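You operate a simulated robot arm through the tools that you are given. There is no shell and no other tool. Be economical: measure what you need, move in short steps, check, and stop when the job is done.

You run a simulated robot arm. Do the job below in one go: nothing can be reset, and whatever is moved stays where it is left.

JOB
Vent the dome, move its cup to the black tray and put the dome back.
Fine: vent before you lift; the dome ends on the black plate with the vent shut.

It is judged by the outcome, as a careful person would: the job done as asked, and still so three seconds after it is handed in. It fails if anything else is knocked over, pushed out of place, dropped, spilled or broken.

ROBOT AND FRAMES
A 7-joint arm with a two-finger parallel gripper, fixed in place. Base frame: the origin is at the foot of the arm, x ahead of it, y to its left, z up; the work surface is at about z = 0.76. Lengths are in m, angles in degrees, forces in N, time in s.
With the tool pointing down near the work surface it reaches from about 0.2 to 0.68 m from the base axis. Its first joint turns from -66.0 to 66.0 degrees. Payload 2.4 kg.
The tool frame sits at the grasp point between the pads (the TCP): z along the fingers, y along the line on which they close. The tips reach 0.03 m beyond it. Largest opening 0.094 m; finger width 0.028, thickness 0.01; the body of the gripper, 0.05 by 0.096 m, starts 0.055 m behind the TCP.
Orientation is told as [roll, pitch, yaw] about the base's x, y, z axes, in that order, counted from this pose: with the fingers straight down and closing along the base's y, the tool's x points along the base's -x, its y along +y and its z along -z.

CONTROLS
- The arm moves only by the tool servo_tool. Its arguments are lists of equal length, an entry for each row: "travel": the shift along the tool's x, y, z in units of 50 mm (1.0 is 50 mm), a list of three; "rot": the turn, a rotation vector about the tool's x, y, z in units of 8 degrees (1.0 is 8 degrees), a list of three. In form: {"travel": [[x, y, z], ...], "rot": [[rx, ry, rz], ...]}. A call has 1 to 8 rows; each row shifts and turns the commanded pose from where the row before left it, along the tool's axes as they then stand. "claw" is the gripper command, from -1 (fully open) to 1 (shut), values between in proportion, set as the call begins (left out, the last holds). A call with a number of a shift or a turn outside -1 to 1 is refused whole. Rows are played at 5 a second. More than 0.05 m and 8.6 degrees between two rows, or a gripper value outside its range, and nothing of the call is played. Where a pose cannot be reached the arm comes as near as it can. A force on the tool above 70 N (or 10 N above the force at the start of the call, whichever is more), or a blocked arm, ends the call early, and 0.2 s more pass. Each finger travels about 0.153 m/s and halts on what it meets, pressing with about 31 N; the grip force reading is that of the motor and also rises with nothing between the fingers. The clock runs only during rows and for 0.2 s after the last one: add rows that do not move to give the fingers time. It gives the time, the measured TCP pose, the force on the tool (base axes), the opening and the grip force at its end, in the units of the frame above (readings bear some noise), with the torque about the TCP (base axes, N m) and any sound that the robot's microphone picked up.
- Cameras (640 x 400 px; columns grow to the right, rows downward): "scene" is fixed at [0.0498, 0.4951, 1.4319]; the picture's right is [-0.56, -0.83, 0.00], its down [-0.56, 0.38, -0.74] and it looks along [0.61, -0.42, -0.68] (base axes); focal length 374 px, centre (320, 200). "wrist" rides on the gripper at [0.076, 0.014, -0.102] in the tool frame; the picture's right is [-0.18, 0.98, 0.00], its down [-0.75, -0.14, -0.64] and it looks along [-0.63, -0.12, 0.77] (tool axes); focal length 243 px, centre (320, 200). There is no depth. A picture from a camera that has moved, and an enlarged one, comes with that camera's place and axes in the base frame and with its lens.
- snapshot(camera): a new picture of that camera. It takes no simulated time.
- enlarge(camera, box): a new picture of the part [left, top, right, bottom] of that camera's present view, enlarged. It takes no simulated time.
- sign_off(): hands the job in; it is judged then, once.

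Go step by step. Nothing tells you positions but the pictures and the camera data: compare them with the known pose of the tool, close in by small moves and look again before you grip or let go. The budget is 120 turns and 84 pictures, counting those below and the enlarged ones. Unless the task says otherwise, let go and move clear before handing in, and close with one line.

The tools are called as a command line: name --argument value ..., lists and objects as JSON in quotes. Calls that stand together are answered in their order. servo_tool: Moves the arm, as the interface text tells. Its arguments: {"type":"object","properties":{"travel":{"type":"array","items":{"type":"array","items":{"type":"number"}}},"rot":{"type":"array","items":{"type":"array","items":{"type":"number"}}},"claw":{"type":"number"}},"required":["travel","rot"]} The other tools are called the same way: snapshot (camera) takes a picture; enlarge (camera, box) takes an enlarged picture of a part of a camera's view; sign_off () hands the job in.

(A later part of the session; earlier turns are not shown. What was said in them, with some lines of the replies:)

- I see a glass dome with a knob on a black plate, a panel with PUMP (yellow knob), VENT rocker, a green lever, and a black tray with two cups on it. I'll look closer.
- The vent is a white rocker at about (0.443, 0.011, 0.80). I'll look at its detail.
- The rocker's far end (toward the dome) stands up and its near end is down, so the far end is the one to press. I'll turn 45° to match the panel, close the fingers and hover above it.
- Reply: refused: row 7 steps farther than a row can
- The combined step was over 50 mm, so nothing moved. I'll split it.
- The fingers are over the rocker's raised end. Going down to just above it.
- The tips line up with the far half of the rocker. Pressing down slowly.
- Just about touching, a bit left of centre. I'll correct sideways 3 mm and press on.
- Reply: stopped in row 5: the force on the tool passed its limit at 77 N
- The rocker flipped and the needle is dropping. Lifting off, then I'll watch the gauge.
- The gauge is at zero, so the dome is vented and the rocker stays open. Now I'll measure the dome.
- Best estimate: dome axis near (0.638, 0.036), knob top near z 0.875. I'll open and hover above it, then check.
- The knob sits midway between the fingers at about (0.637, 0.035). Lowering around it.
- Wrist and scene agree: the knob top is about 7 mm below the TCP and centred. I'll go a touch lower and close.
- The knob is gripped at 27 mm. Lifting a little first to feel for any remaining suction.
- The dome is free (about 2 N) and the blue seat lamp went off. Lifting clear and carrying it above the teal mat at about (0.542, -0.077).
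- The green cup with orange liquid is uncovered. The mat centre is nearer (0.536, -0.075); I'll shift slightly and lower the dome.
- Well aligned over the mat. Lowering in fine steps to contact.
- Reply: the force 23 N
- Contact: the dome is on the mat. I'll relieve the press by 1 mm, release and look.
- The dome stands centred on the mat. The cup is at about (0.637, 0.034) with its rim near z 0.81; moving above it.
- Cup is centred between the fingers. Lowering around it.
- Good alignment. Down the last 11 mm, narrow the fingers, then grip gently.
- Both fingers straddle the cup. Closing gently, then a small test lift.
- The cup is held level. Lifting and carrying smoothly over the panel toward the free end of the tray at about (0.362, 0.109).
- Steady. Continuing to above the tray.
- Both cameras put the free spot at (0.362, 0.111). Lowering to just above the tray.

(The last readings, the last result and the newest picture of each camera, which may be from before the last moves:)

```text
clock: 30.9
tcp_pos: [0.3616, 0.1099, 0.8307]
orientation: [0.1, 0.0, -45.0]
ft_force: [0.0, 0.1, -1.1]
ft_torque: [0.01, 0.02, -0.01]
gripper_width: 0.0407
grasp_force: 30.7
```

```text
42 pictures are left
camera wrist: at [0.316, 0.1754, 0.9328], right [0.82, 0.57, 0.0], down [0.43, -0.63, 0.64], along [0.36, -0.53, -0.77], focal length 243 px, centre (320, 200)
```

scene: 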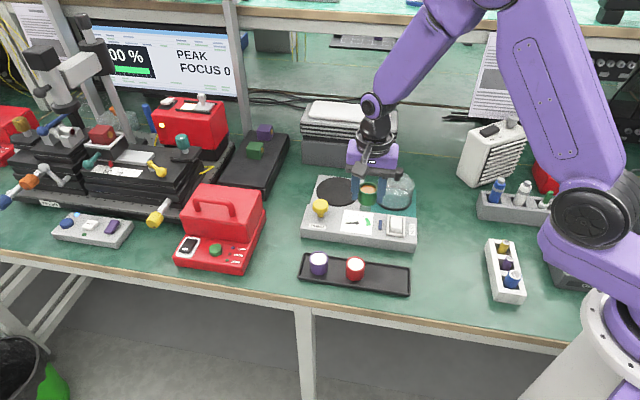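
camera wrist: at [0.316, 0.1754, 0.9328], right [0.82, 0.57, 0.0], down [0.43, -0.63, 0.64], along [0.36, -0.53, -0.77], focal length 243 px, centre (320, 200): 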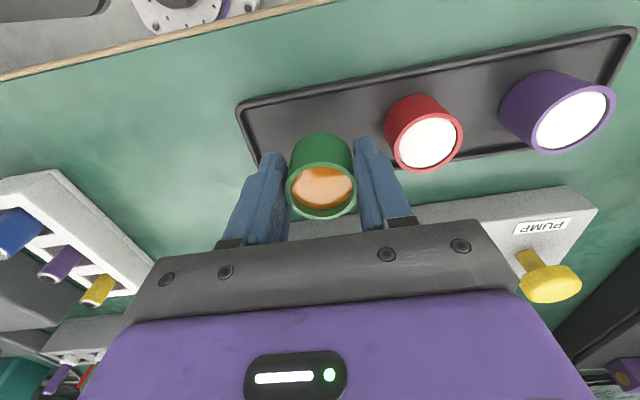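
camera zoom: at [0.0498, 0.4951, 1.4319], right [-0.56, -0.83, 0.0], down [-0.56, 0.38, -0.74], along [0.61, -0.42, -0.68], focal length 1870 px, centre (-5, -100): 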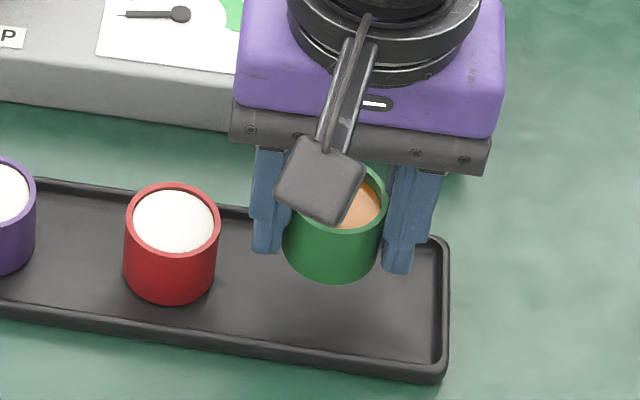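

On line with the other cups. Nudging 2 mm away from the tray end and lowering in fine steps.

servo_tool --travel '[[-0.02, 0.05, 0.1], [0, 0, 0.12], [0, 0, 0.1], [0, 0, 0.06], [0, 0, 0]]' --rot '[[0, 0, 0], [0, 0, 0], [0, 0, 0], [0, 0, 0], [0, 0, 0]]'

enlarge --camera "scene" --box '[340, 220, 430, 300]'

```text
clock: 32.0
tcp_pos: [0.3632, 0.1115, 0.8119]
orientation: [0.0, 0.0, -44.9]
ft_force: [-0.4, 0.3, 0.0]
ft_torque: [-0.03, -0.01, 0.02]
gripper_width: 0.0409
grasp_force: 31.0
```

```text
5.00 times, centred on (385, 260) of scene
camera zoom: at [0.0498, 0.4951, 1.4319], right [-0.56, -0.83, 0.0], down [-0.56, 0.38, -0.74], along [0.61, -0.42, -0.68], focal length 1870 px, centre (-5, -100)
```

zoom: 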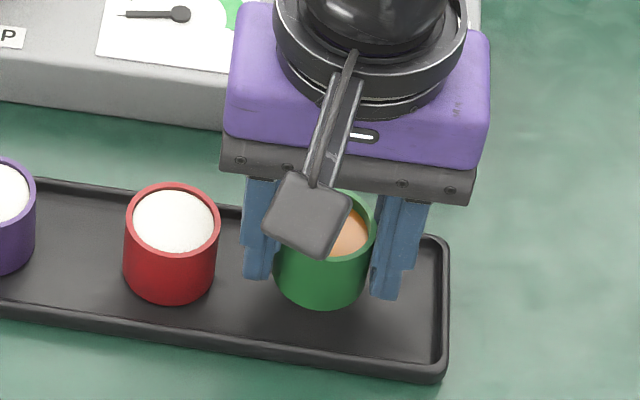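

servo_tool --travel '[[0, 0, 0.04], [0, 0, 0.04], [0, 0, 0]]' --rot '[[0, 0, 0], [0, 0, 0], [0, 0, 0]]'

enlarge --camera "scene" --box '[340, 220, 430, 300]'

```text
clock: 32.9
tcp_pos: [0.3628, 0.1115, 0.8078]
orientation: [0.0, 0.0, -45.0]
ft_force: [0.1, 0.2, -0.1]
ft_torque: [0.0, 0.0, 0.01]
gripper_width: 0.0409
grasp_force: 31.3
```

```text
5.00 times, centred on (385, 260) of scene
camera zoom: at [0.0498, 0.4951, 1.4319], right [-0.56, -0.83, 0.0], down [-0.56, 0.38, -0.74], along [0.61, -0.42, -0.68], focal length 1870 px, centre (-5, -100)
```

zoom: 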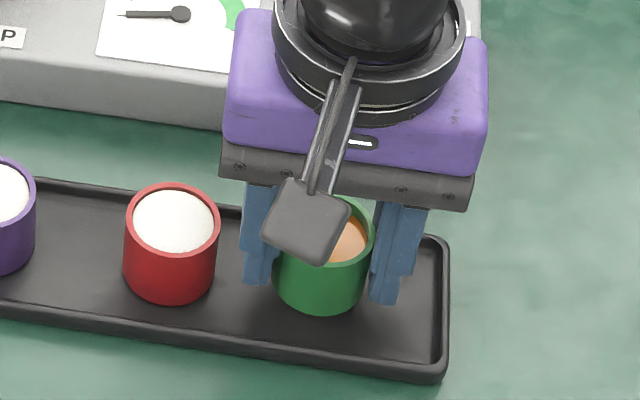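

servo_tool --travel '[[0, 0, 0.03], [0, 0, 0.03], [0, 0, 0]]' --rot '[[0, 0, 0], [0, 0, 0], [0, 0, 0]]'

```text
clock: 33.6
tcp_pos: [0.363, 0.1121, 0.8049]
orientation: [0.0, 0.0, -45.1]
ft_force: [-0.5, -0.8, -0.9]
ft_torque: [-0.01, 0.02, 0.01]
gripper_width: 0.0407
grasp_force: 30.7
```

servo_tool --travel '[[0, 0, 0.03], [0, 0, 0]]' --rot '[[0, 0, 0], [0, 0, 0]]'

servo_tool --travel '[[0, 0, 0.03], [0, 0, 0]]' --rot '[[0, 0, 0], [0, 0, 0]]'

enlarge --camera "scene" --box '[340, 220, 430, 300]'

```text
clock: 34.2
tcp_pos: [0.3628, 0.1112, 0.8041]
orientation: [-0.1, 0.0, -45.0]
ft_force: [-0.4, -0.6, -1.0]
ft_torque: [0.01, 0.02, -0.02]
gripper_width: 0.0407
grasp_force: 30.5
```

```text
clock: 34.9
tcp_pos: [0.3629, 0.1111, 0.8019]
orientation: [0.0, 0.0, -44.9]
ft_force: [0.5, -0.4, -0.5]
ft_torque: [0.03, 0.01, 0.0]
gripper_width: 0.0409
grasp_force: 31.0
```

```text
5.00 times, centred on (385, 260) of scene
camera zoom: at [0.0498, 0.4951, 1.4319], right [-0.56, -0.83, 0.0], down [-0.56, 0.38, -0.74], along [0.61, -0.42, -0.68], focal length 1870 px, centre (-5, -100)
```

zoom: 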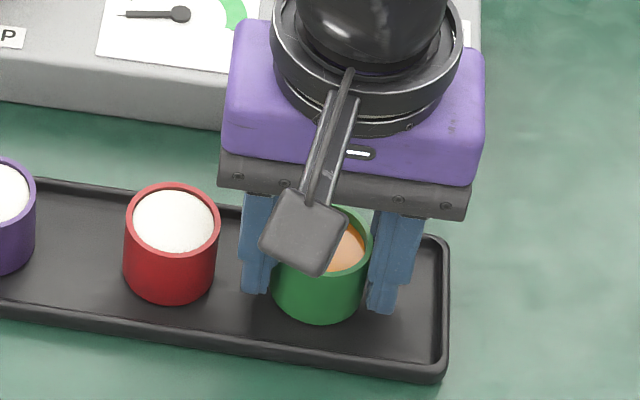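

Still no contact; a couple of millimetres remain.

servo_tool --travel '[[0, 0, 0.03], [0, 0, 0]]' --rot '[[0, 0, 0], [0, 0, 0]]'

servo_tool --travel '[[0, 0, 0.02], [0, 0, 0]]' --rot '[[0, 0, 0], [0, 0, 0]]'

```text
clock: 35.5
tcp_pos: [0.3622, 0.1123, 0.8005]
orientation: [0.1, 0.0, -44.9]
ft_force: [-0.8, 0.1, 4.8]
ft_torque: [-0.06, -0.01, 0.01]
gripper_width: 0.0409
grasp_force: 30.9
```

```text
clock: 36.0
tcp_pos: [0.363, 0.112, 0.7996]
orientation: [0.0, 0.0, -45.1]
ft_force: [1.2, -3.3, 22.6]
ft_torque: [-0.18, -0.14, 0.01]
gripper_width: 0.0404
grasp_force: 31.1
```

Contact. Relieve the press, open just a little (clear of the red cup and the tray end), then rise.

servo_tool --travel '[[0, 0, -0.03], [0, 0, 0]]' --rot '[[0, 0, 0], [0, 0, 0]]'

servo_tool --travel '[[0, 0, 0], [0, 0, 0]]' --rot '[[0, 0, 0], [0, 0, 0]]' --claw -0.15

enlarge --camera "scene" --box '[340, 220, 430, 300]'

snapshot --camera "wrist"

```text
clock: 36.6
tcp_pos: [0.3638, 0.1121, 0.8002]
orientation: [-0.1, 0.1, -44.9]
ft_force: [0.1, -0.3, 0.8]
ft_torque: [-0.01, -0.01, -0.01]
gripper_width: 0.0403
grasp_force: 31.0
```

```text
clock: 37.2
tcp_pos: [0.3628, 0.1118, 0.8004]
orientation: [0.1, -0.1, -45.0]
ft_force: [0.2, -0.8, -0.3]
ft_torque: [0.0, 0.02, 0.01]
gripper_width: 0.054
grasp_force: 0.0
```

```text
5.00 times, centred on (385, 260) of scene
camera zoom: at [0.0498, 0.4951, 1.4319], right [-0.56, -0.83, 0.0], down [-0.56, 0.38, -0.74], along [0.61, -0.42, -0.68], focal length 1870 px, centre (-5, -100)
```

zoom: 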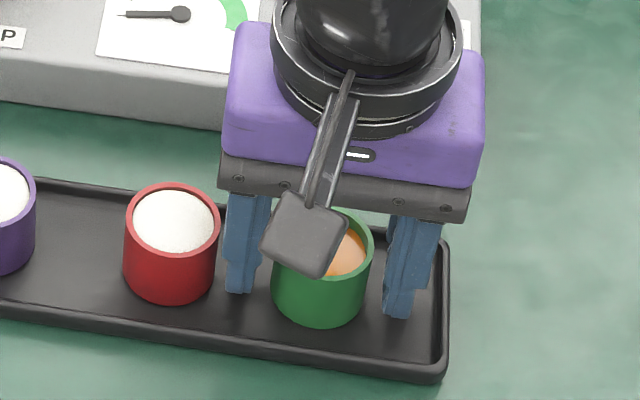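

```text
37 pictures are left
camera wrist: at [0.3179, 0.1763, 0.9027], right [0.83, 0.56, 0.0], down [0.43, -0.63, 0.64], along [0.36, -0.53, -0.77], focal length 243 px, centre (320, 200)
```

wrist: 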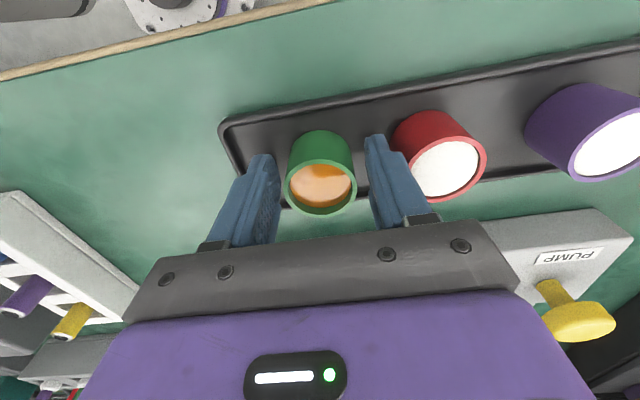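

Released, cup stands in the tray. Rising, then back over the dome at (0.537, -0.0745).

servo_tool --travel '[[0, 0, -0.3], [0, 0, -0.8], [0, 0, -1], [0, 0, -1], [0, 0, -0.5], [0, 0, 0]]' --rot '[[0, 0, 0], [0, 0, 0], [0, 0, 0], [0, 0, 0], [0, 0, 0], [0, 0, 0]]'

servo_tool --travel '[[-0.85, -0.03, 0], [-0.85, -0.03, 0], [-0.85, -0.03, 0], [-0.85, -0.03, 0], [-0.85, -0.03, 0], [-0.85, -0.03, 0], [0, 0, 0]]' --rot '[[0, 0, 0], [0, 0, 0], [0, 0, 0], [0, 0, 0], [0, 0, 0], [0, 0, 0], [0, 0, 0]]' --claw -1

enlarge --camera "scene" --box '[290, 140, 440, 300]'

snapshot --camera "wrist"

```text
clock: 38.6
tcp_pos: [0.3633, 0.112, 0.9796]
orientation: [-0.1, 0.0, -45.0]
ft_force: [-0.4, 0.3, -0.2]
ft_torque: [0.02, 0.0, 0.01]
gripper_width: 0.0543
grasp_force: 0.1
```

```text
clock: 40.2
tcp_pos: [0.537, -0.0754, 0.9808]
orientation: [-0.1, 0.0, -44.9]
ft_force: [0.4, 0.4, -0.2]
ft_torque: [-0.02, -0.04, 0.0]
gripper_width: 0.094
grasp_force: 0.1
```

```text
2.50 times, centred on (365, 220) of scene
camera zoom: at [0.0498, 0.495, 1.4319], right [-0.56, -0.83, 0.0], down [-0.56, 0.38, -0.74], along [0.61, -0.42, -0.68], focal length 935 px, centre (208, 150)
```

zoom: 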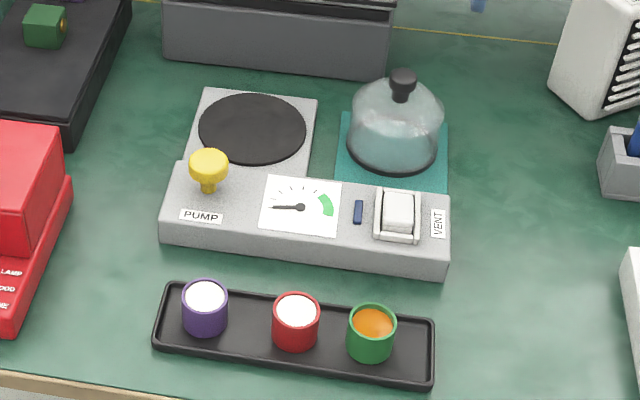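

```text
35 pictures are left
camera wrist: at [0.4922, -0.0103, 1.0826], right [0.82, 0.57, 0.0], down [0.43, -0.63, 0.64], along [0.36, -0.53, -0.77], focal length 243 px, centre (320, 200)
```

wrist: 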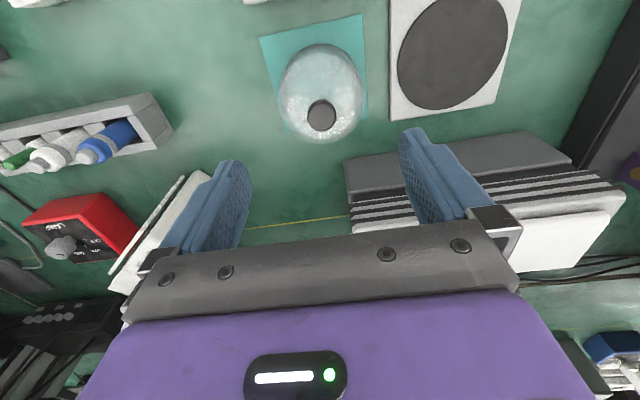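

The cup stands well in the tray. Now down onto the dome knob, same height as I released it (TCP z 0.871), and grip.

servo_tool --travel '[[0, 0.01, 0.7], [0, 0, 0.7], [0, 0, 0.5], [0, 0, 0.28], [0, 0, 0]]' --rot '[[0, 0, 0], [0, 0, 0], [0, 0, 0], [0, 0, 0], [0, 0, 0]]'

servo_tool --travel '[[0, 0, 0], [0, 0, 0], [0, 0, 0], [0, 0, 0]]' --rot '[[0, 0, 0], [0, 0, 0], [0, 0, 0], [0, 0, 0]]' --claw 1

enlarge --camera "scene" --box '[350, 140, 440, 220]'

```text
clock: 41.5
tcp_pos: [0.5378, -0.0762, 0.8708]
orientation: [0.0, -0.1, -45.0]
ft_force: [-0.3, 0.0, -0.6]
ft_torque: [0.0, 0.01, 0.01]
gripper_width: 0.0941
grasp_force: 0.1
```

```text
clock: 42.5
tcp_pos: [0.5369, -0.0749, 0.8719]
orientation: [0.1, 0.0, -45.0]
ft_force: [0.9, -0.3, 0.3]
ft_torque: [0.01, 0.02, 0.05]
gripper_width: 0.0271
grasp_force: 30.9
```

```text
5.00 times, centred on (395, 180) of scene
camera zoom: at [0.0498, 0.4951, 1.4319], right [-0.56, -0.83, 0.0], down [-0.56, 0.38, -0.74], along [0.61, -0.42, -0.68], focal length 1870 px, centre (-55, 300)
```

zoom: 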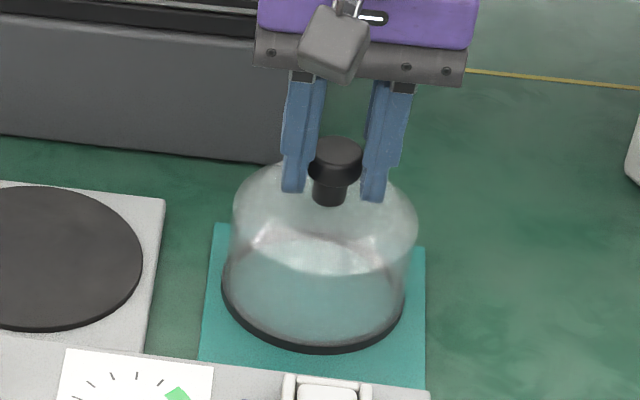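

Gripped. Lifting and carrying back to the black plate at (0.636, 0.0363).

servo_tool --travel '[[0, 0, -0.2], [0, 0, -0.5], [0, 0, -0.5], [0.0425, 0.7425, 0], [0.0425, 0.7425, 0], [0.0425, 0.7425, 0], [0.0425, 0.7425, 0], [0, 0, 0]]' --rot '[[0, 0, 0], [0, 0, 0], [0, 0, 0], [0, 0, 0], [0, 0, 0], [0, 0, 0], [0, 0, 0], [0, 0, 0]]'

enlarge --camera "scene" --box '[300, 130, 400, 230]'

snapshot --camera "wrist"

```text
clock: 44.2
tcp_pos: [0.6374, 0.0379, 0.9328]
orientation: [0.0, 0.0, -45.0]
ft_force: [0.4, 0.0, -1.4]
ft_torque: [0.02, 0.05, -0.01]
gripper_width: 0.0272
grasp_force: 31.6
```

```text
4.00 times, centred on (350, 180) of scene
camera zoom: at [0.0498, 0.4951, 1.4319], right [-0.56, -0.83, 0.0], down [-0.56, 0.38, -0.74], along [0.61, -0.42, -0.68], focal length 1496 px, centre (200, 280)
```

zoom: 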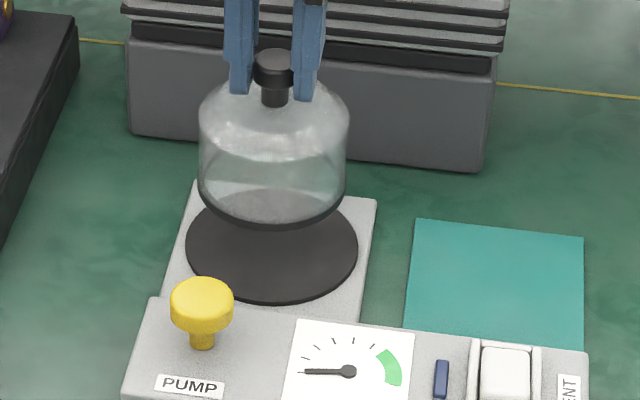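

```text
32 pictures are left
camera wrist: at [0.5924, 0.1018, 1.0347], right [0.83, 0.56, 0.0], down [0.43, -0.63, 0.64], along [0.36, -0.53, -0.77], focal length 243 px, centre (320, 200)
```

wrist: 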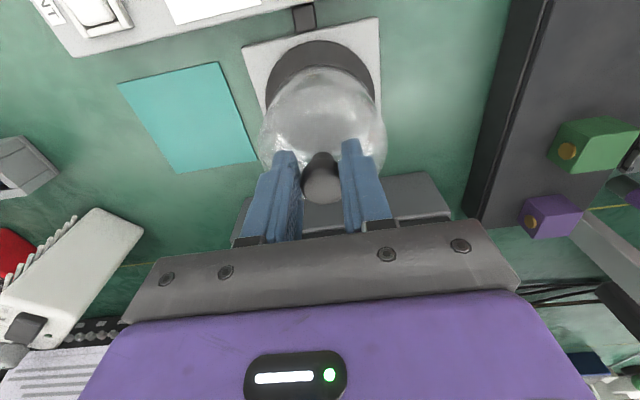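

Right above the plate. Lowering close, then fine steps.

servo_tool --travel '[[0, 0, 0.3], [0, 0, 0.3], [0, 0, 0.24], [0, 0, 0.06], [0, 0, 0]]' --rot '[[0, 0, 0], [0, 0, 0], [0, 0, 0], [0, 0, 0], [0, 0, 0]]'

enlarge --camera "scene" --box '[300, 130, 400, 230]'

```text
clock: 45.5
tcp_pos: [0.6362, 0.0378, 0.8878]
orientation: [0.0, 0.0, -44.9]
ft_force: [0.8, -0.7, 0.2]
ft_torque: [0.01, 0.05, 0.06]
gripper_width: 0.0269
grasp_force: 31.6
```

```text
4.00 times, centred on (350, 180) of scene
camera zoom: at [0.0498, 0.4951, 1.4319], right [-0.56, -0.83, 0.0], down [-0.56, 0.38, -0.74], along [0.61, -0.42, -0.68], focal length 1496 px, centre (200, 280)
```

zoom: 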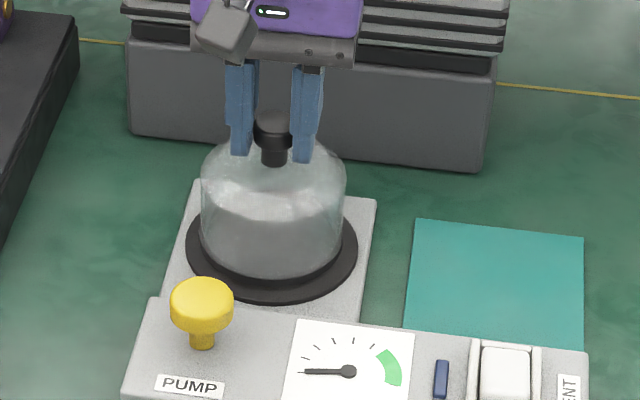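

servo_tool --travel '[[0, 0, 0.06], [0, 0, 0.05], [0, 0, 0]]' --rot '[[0, 0, 0], [0, 0, 0], [0, 0, 0]]'

servo_tool --travel '[[0, 0, 0.03], [0, 0, 0]]' --rot '[[0, 0, 0], [0, 0, 0]]'

```text
clock: 46.2
tcp_pos: [0.6359, 0.0373, 0.8829]
orientation: [0.0, -0.1, -45.0]
ft_force: [-6.0, -0.8, 17.2]
ft_torque: [0.17, 0.42, 0.0]
gripper_width: 0.0268
grasp_force: 31.0
```

```text
clock: 46.9
tcp_pos: [0.637, 0.0356, 0.8807]
orientation: [0.1, -0.1, -45.0]
ft_force: [-5.1, 0.1, 24.1]
ft_torque: [-0.24, -0.03, -0.05]
gripper_width: 0.0272
grasp_force: 31.0
```

Contact with the plate. Relieving the press and checking the lamp before letting go.

servo_tool --travel '[[0, 0, -0.03], [0, 0, 0]]' --rot '[[0, 0, 0], [0, 0, 0]]'

enlarge --camera "scene" --box '[300, 150, 420, 240]'

```text
clock: 47.5
tcp_pos: [0.6374, 0.0363, 0.8818]
orientation: [0.1, -0.1, -45.0]
ft_force: [3.5, -0.7, 10.0]
ft_torque: [-0.48, -0.6, 0.01]
gripper_width: 0.0271
grasp_force: 31.2
```

```text
4.44 times, centred on (360, 195) of scene
camera zoom: at [0.0496, 0.495, 1.4319], right [-0.56, -0.83, 0.0], down [-0.56, 0.38, -0.74], along [0.61, -0.42, -0.68], focal length 1662 px, centre (142, 222)
```

zoom: 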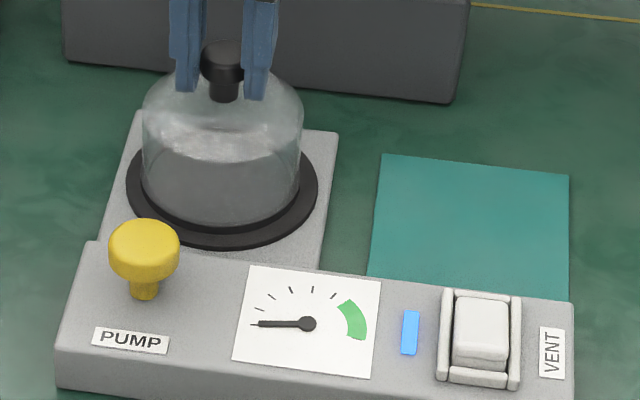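

The blue lamp is lit: the dome is seated. Releasing and rising.

servo_tool --travel '[[0, 0, -0.015], [0, 0, 0]]' --rot '[[0, 0, 0], [0, 0, 0]]'

servo_tool --travel '[[0, 0, 0], [0, 0, 0], [0, 0, 0]]' --rot '[[0, 0, 0], [0, 0, 0], [0, 0, 0]]' --claw -1

servo_tool --travel '[[0, 0, -0.5], [0, 0, -1], [0, 0, -1], [0, 0, 0]]' --rot '[[0, 0, 0], [0, 0, 0], [0, 0, 0], [0, 0, 0]]'

enlarge --camera "scene" --box '[300, 150, 420, 240]'

```text
clock: 48.0
tcp_pos: [0.635, 0.0358, 0.8812]
orientation: [-0.1, 0.2, -45.0]
ft_force: [0.4, -0.3, 2.2]
ft_torque: [-0.21, -0.35, 0.02]
gripper_width: 0.027
grasp_force: 30.5
```

```text
clock: 48.9
tcp_pos: [0.6355, 0.0374, 0.8823]
orientation: [0.0, 0.1, -45.0]
ft_force: [1.3, 0.5, -0.2]
ft_torque: [-0.01, -0.01, -0.03]
gripper_width: 0.0939
grasp_force: 0.0
```

```text
clock: 49.9
tcp_pos: [0.6371, 0.037, 1.008]
orientation: [0.0, 0.1, -44.9]
ft_force: [-0.9, -0.2, 0.2]
ft_torque: [0.02, 0.01, 0.03]
gripper_width: 0.0939
grasp_force: 0.0
```

```text
4.44 times, centred on (360, 195) of scene
camera zoom: at [0.0498, 0.4951, 1.4319], right [-0.56, -0.83, 0.0], down [-0.56, 0.38, -0.74], along [0.61, -0.42, -0.68], focal length 1662 px, centre (142, 222)
```

zoom: 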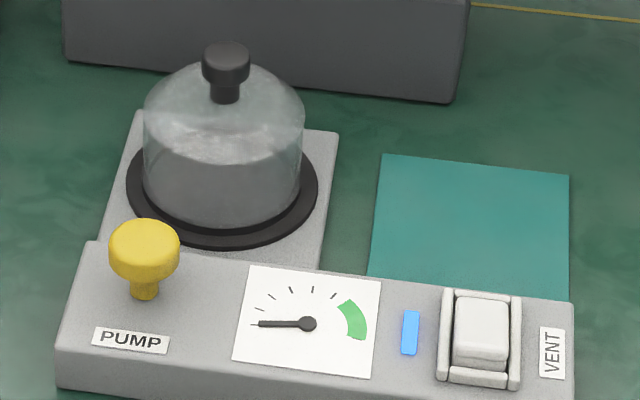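

All seated. Now to shut the vent: close the fingers and hover over the rocker's near end, about (0.435, 0.022).

servo_tool --travel '[[0.531, -0.614, 0], [0.531, -0.614, 0], [0.531, -0.614, 0], [0.531, -0.614, 0], [0.531, -0.614, 0], [0, 0, 0.9], [0, 0, 0.9], [0, 0, 0.8]]' --rot '[[0, 0, 0], [0, 0, 0], [0, 0, 0], [0, 0, 0], [0, 0, 0], [0, 0, 0], [0, 0, 0], [0, 0, 0]]' --claw 1

servo_tool --travel '[[0, 0, 0.25], [0, 0, 0]]' --rot '[[0, 0, 0], [0, 0, 0]]'

enlarge --camera "scene" --box '[360, 190, 430, 240]'

enlarge --camera "wrist" --box '[240, 50, 400, 200]'

```text
clock: 51.6
tcp_pos: [0.4345, 0.0237, 0.8773]
orientation: [0.0, 0.0, -45.0]
ft_force: [0.0, 0.5, 0.1]
ft_torque: [0.02, 0.0, -0.01]
gripper_width: 0.0
grasp_force: 30.6
```

```text
clock: 52.2
tcp_pos: [0.4333, 0.0224, 0.8653]
orientation: [-0.1, 0.0, -45.0]
ft_force: [0.3, -0.8, -0.2]
ft_torque: [-0.01, 0.01, 0.01]
gripper_width: 0.0001
grasp_force: 31.1
```

```text
8.00 times, centred on (395, 215) of scene
camera zoom: at [0.0498, 0.4951, 1.4319], right [-0.56, -0.83, 0.0], down [-0.56, 0.38, -0.74], along [0.61, -0.42, -0.68], focal length 2992 px, centre (-280, 80)
```

zoom: 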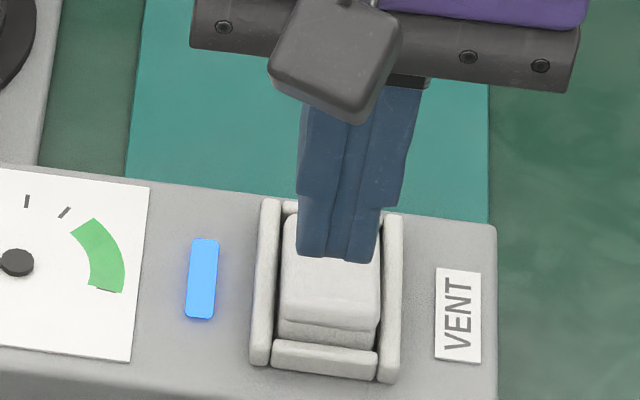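

```text
2.67 times, centred on (320, 125) of wrist
camera zoom: at [0.389, 0.0868, 0.9663], right [0.83, 0.56, 0.0], down [0.43, -0.63, 0.64], along [0.36, -0.53, -0.77], focal length 647 px, centre (320, 400)
```

zoom: 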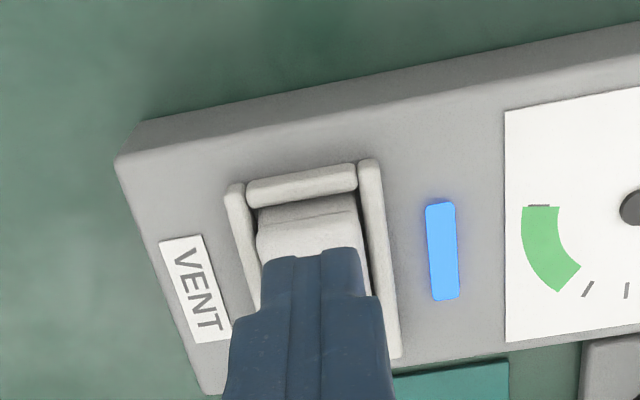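

Lined up over the raised near half. Nudging 2 mm sideways and pressing in small steps.

servo_tool --travel '[[0, 0.035, 0.2], [0, 0, 0.1], [0, 0, 0.06], [0, 0, 0]]' --rot '[[0, 0, 0], [0, 0, 0], [0, 0, 0], [0, 0, 0]]'

enlarge --camera "scene" --box '[360, 190, 430, 240]'

```text
clock: 53.2
tcp_pos: [0.4356, 0.0229, 0.8458]
orientation: [0.0, 0.0, -45.0]
ft_force: [0.3, -0.6, -0.6]
ft_torque: [0.0, 0.01, 0.02]
gripper_width: 0.0
grasp_force: 31.4
```

```text
8.00 times, centred on (395, 215) of scene
camera zoom: at [0.0498, 0.4951, 1.4319], right [-0.56, -0.83, 0.0], down [-0.56, 0.38, -0.74], along [0.61, -0.42, -0.68], focal length 2992 px, centre (-280, 80)
```

zoom: 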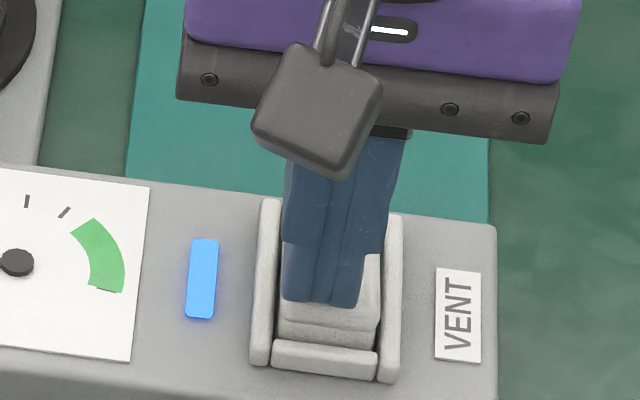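

servo_tool --travel '[[0.05, -0.03, 0], [0, 0, 0.06], [0, 0, 0.06], [0, 0, 0]]' --rot '[[0, 0, 0], [0, 0, 0], [0, 0, 0], [0, 0, 0]]'

enlarge --camera "scene" --box '[360, 190, 430, 240]'

```text
clock: 54.2
tcp_pos: [0.4318, 0.0246, 0.841]
orientation: [0.0, 0.1, -45.0]
ft_force: [-0.2, -0.2, 0.0]
ft_torque: [0.02, -0.01, -0.04]
gripper_width: 0.0002
grasp_force: 30.6
```

```text
8.00 times, centred on (395, 215) of scene
camera zoom: at [0.0498, 0.4951, 1.4319], right [-0.56, -0.83, 0.0], down [-0.56, 0.38, -0.74], along [0.61, -0.42, -0.68], focal length 2992 px, centre (-280, 80)
```

zoom: 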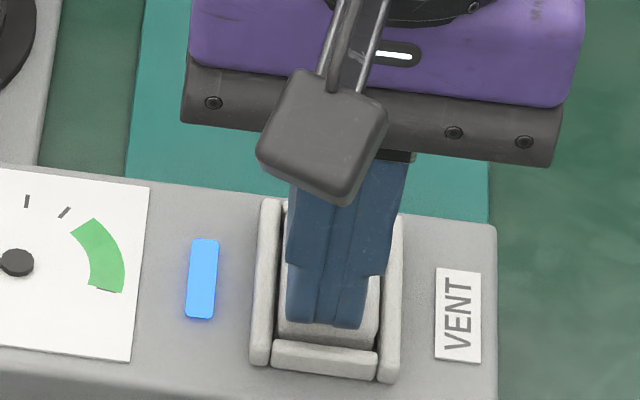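

servo_tool --travel '[[0, 0, 0.05], [0, 0, 0.05], [0, 0, 0]]' --rot '[[0, 0, 0], [0, 0, 0], [0, 0, 0]]'

enlarge --camera "scene" --box '[360, 190, 430, 240]'

```text
clock: 54.9
tcp_pos: [0.4323, 0.0246, 0.8384]
orientation: [0.0, 0.0, -45.0]
ft_force: [-6.9, 0.4, 17.5]
ft_torque: [-0.16, 0.0, -0.11]
gripper_width: 0.0
grasp_force: 31.1
stopped in row 3: the force on the tool passed its limit at 77 N (the readings are from after the stop); the commanded pose is now the measured one
```

```text
8.00 times, centred on (395, 215) of scene
camera zoom: at [0.0494, 0.4951, 1.4319], right [-0.56, -0.83, 0.0], down [-0.56, 0.38, -0.74], along [0.61, -0.42, -0.68], focal length 2992 px, centre (-280, 80)
```

zoom: 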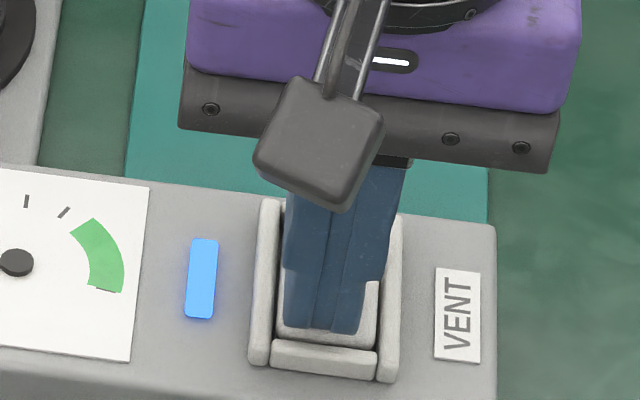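

The near end appears pressed flush. Lifting off to see the rocker.

servo_tool --travel '[[0, 0, -0.3], [0, 0, -1], [0, 0, -1], [0, 0, -1], [0, 0, 0]]' --rot '[[0, 0, 0], [0, 0, 0], [0, 0, 0], [0, 0, 0], [0, 0, 0]]'

enlarge --camera "scene" --box '[360, 190, 430, 240]'

snapshot --camera "scene"

```text
clock: 56.1
tcp_pos: [0.4333, 0.0245, 1.0054]
orientation: [-0.1, 0.1, -44.9]
ft_force: [-0.2, 0.2, 1.1]
ft_torque: [0.02, 0.0, 0.0]
gripper_width: 0.0
grasp_force: 30.9
```

```text
8.00 times, centred on (395, 215) of scene
camera zoom: at [0.0497, 0.4951, 1.4319], right [-0.56, -0.83, 0.0], down [-0.56, 0.38, -0.74], along [0.61, -0.42, -0.68], focal length 2992 px, centre (-280, 80)
```

zoom: 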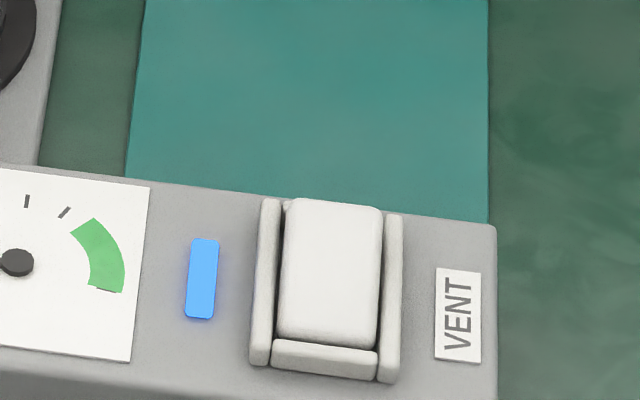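

```text
22 pictures are left
```

scene: 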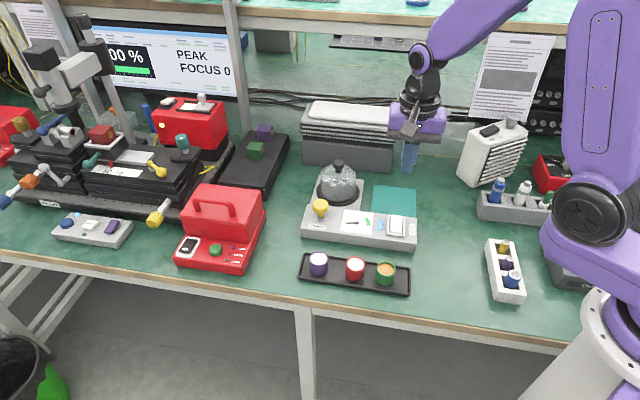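

The vent rocker is back exactly as at the start (shut), the dome is seated with its lamp lit, the cup stands in the black tray, and the arm is clear. Handing in.

sign_off

```text
The job is handed in.
```

The job is done and handed in: I vented the dome before lifting it and moved its cup to the black tray. The dome is back on the black plate, with its seat lamp lit and the vent shut.
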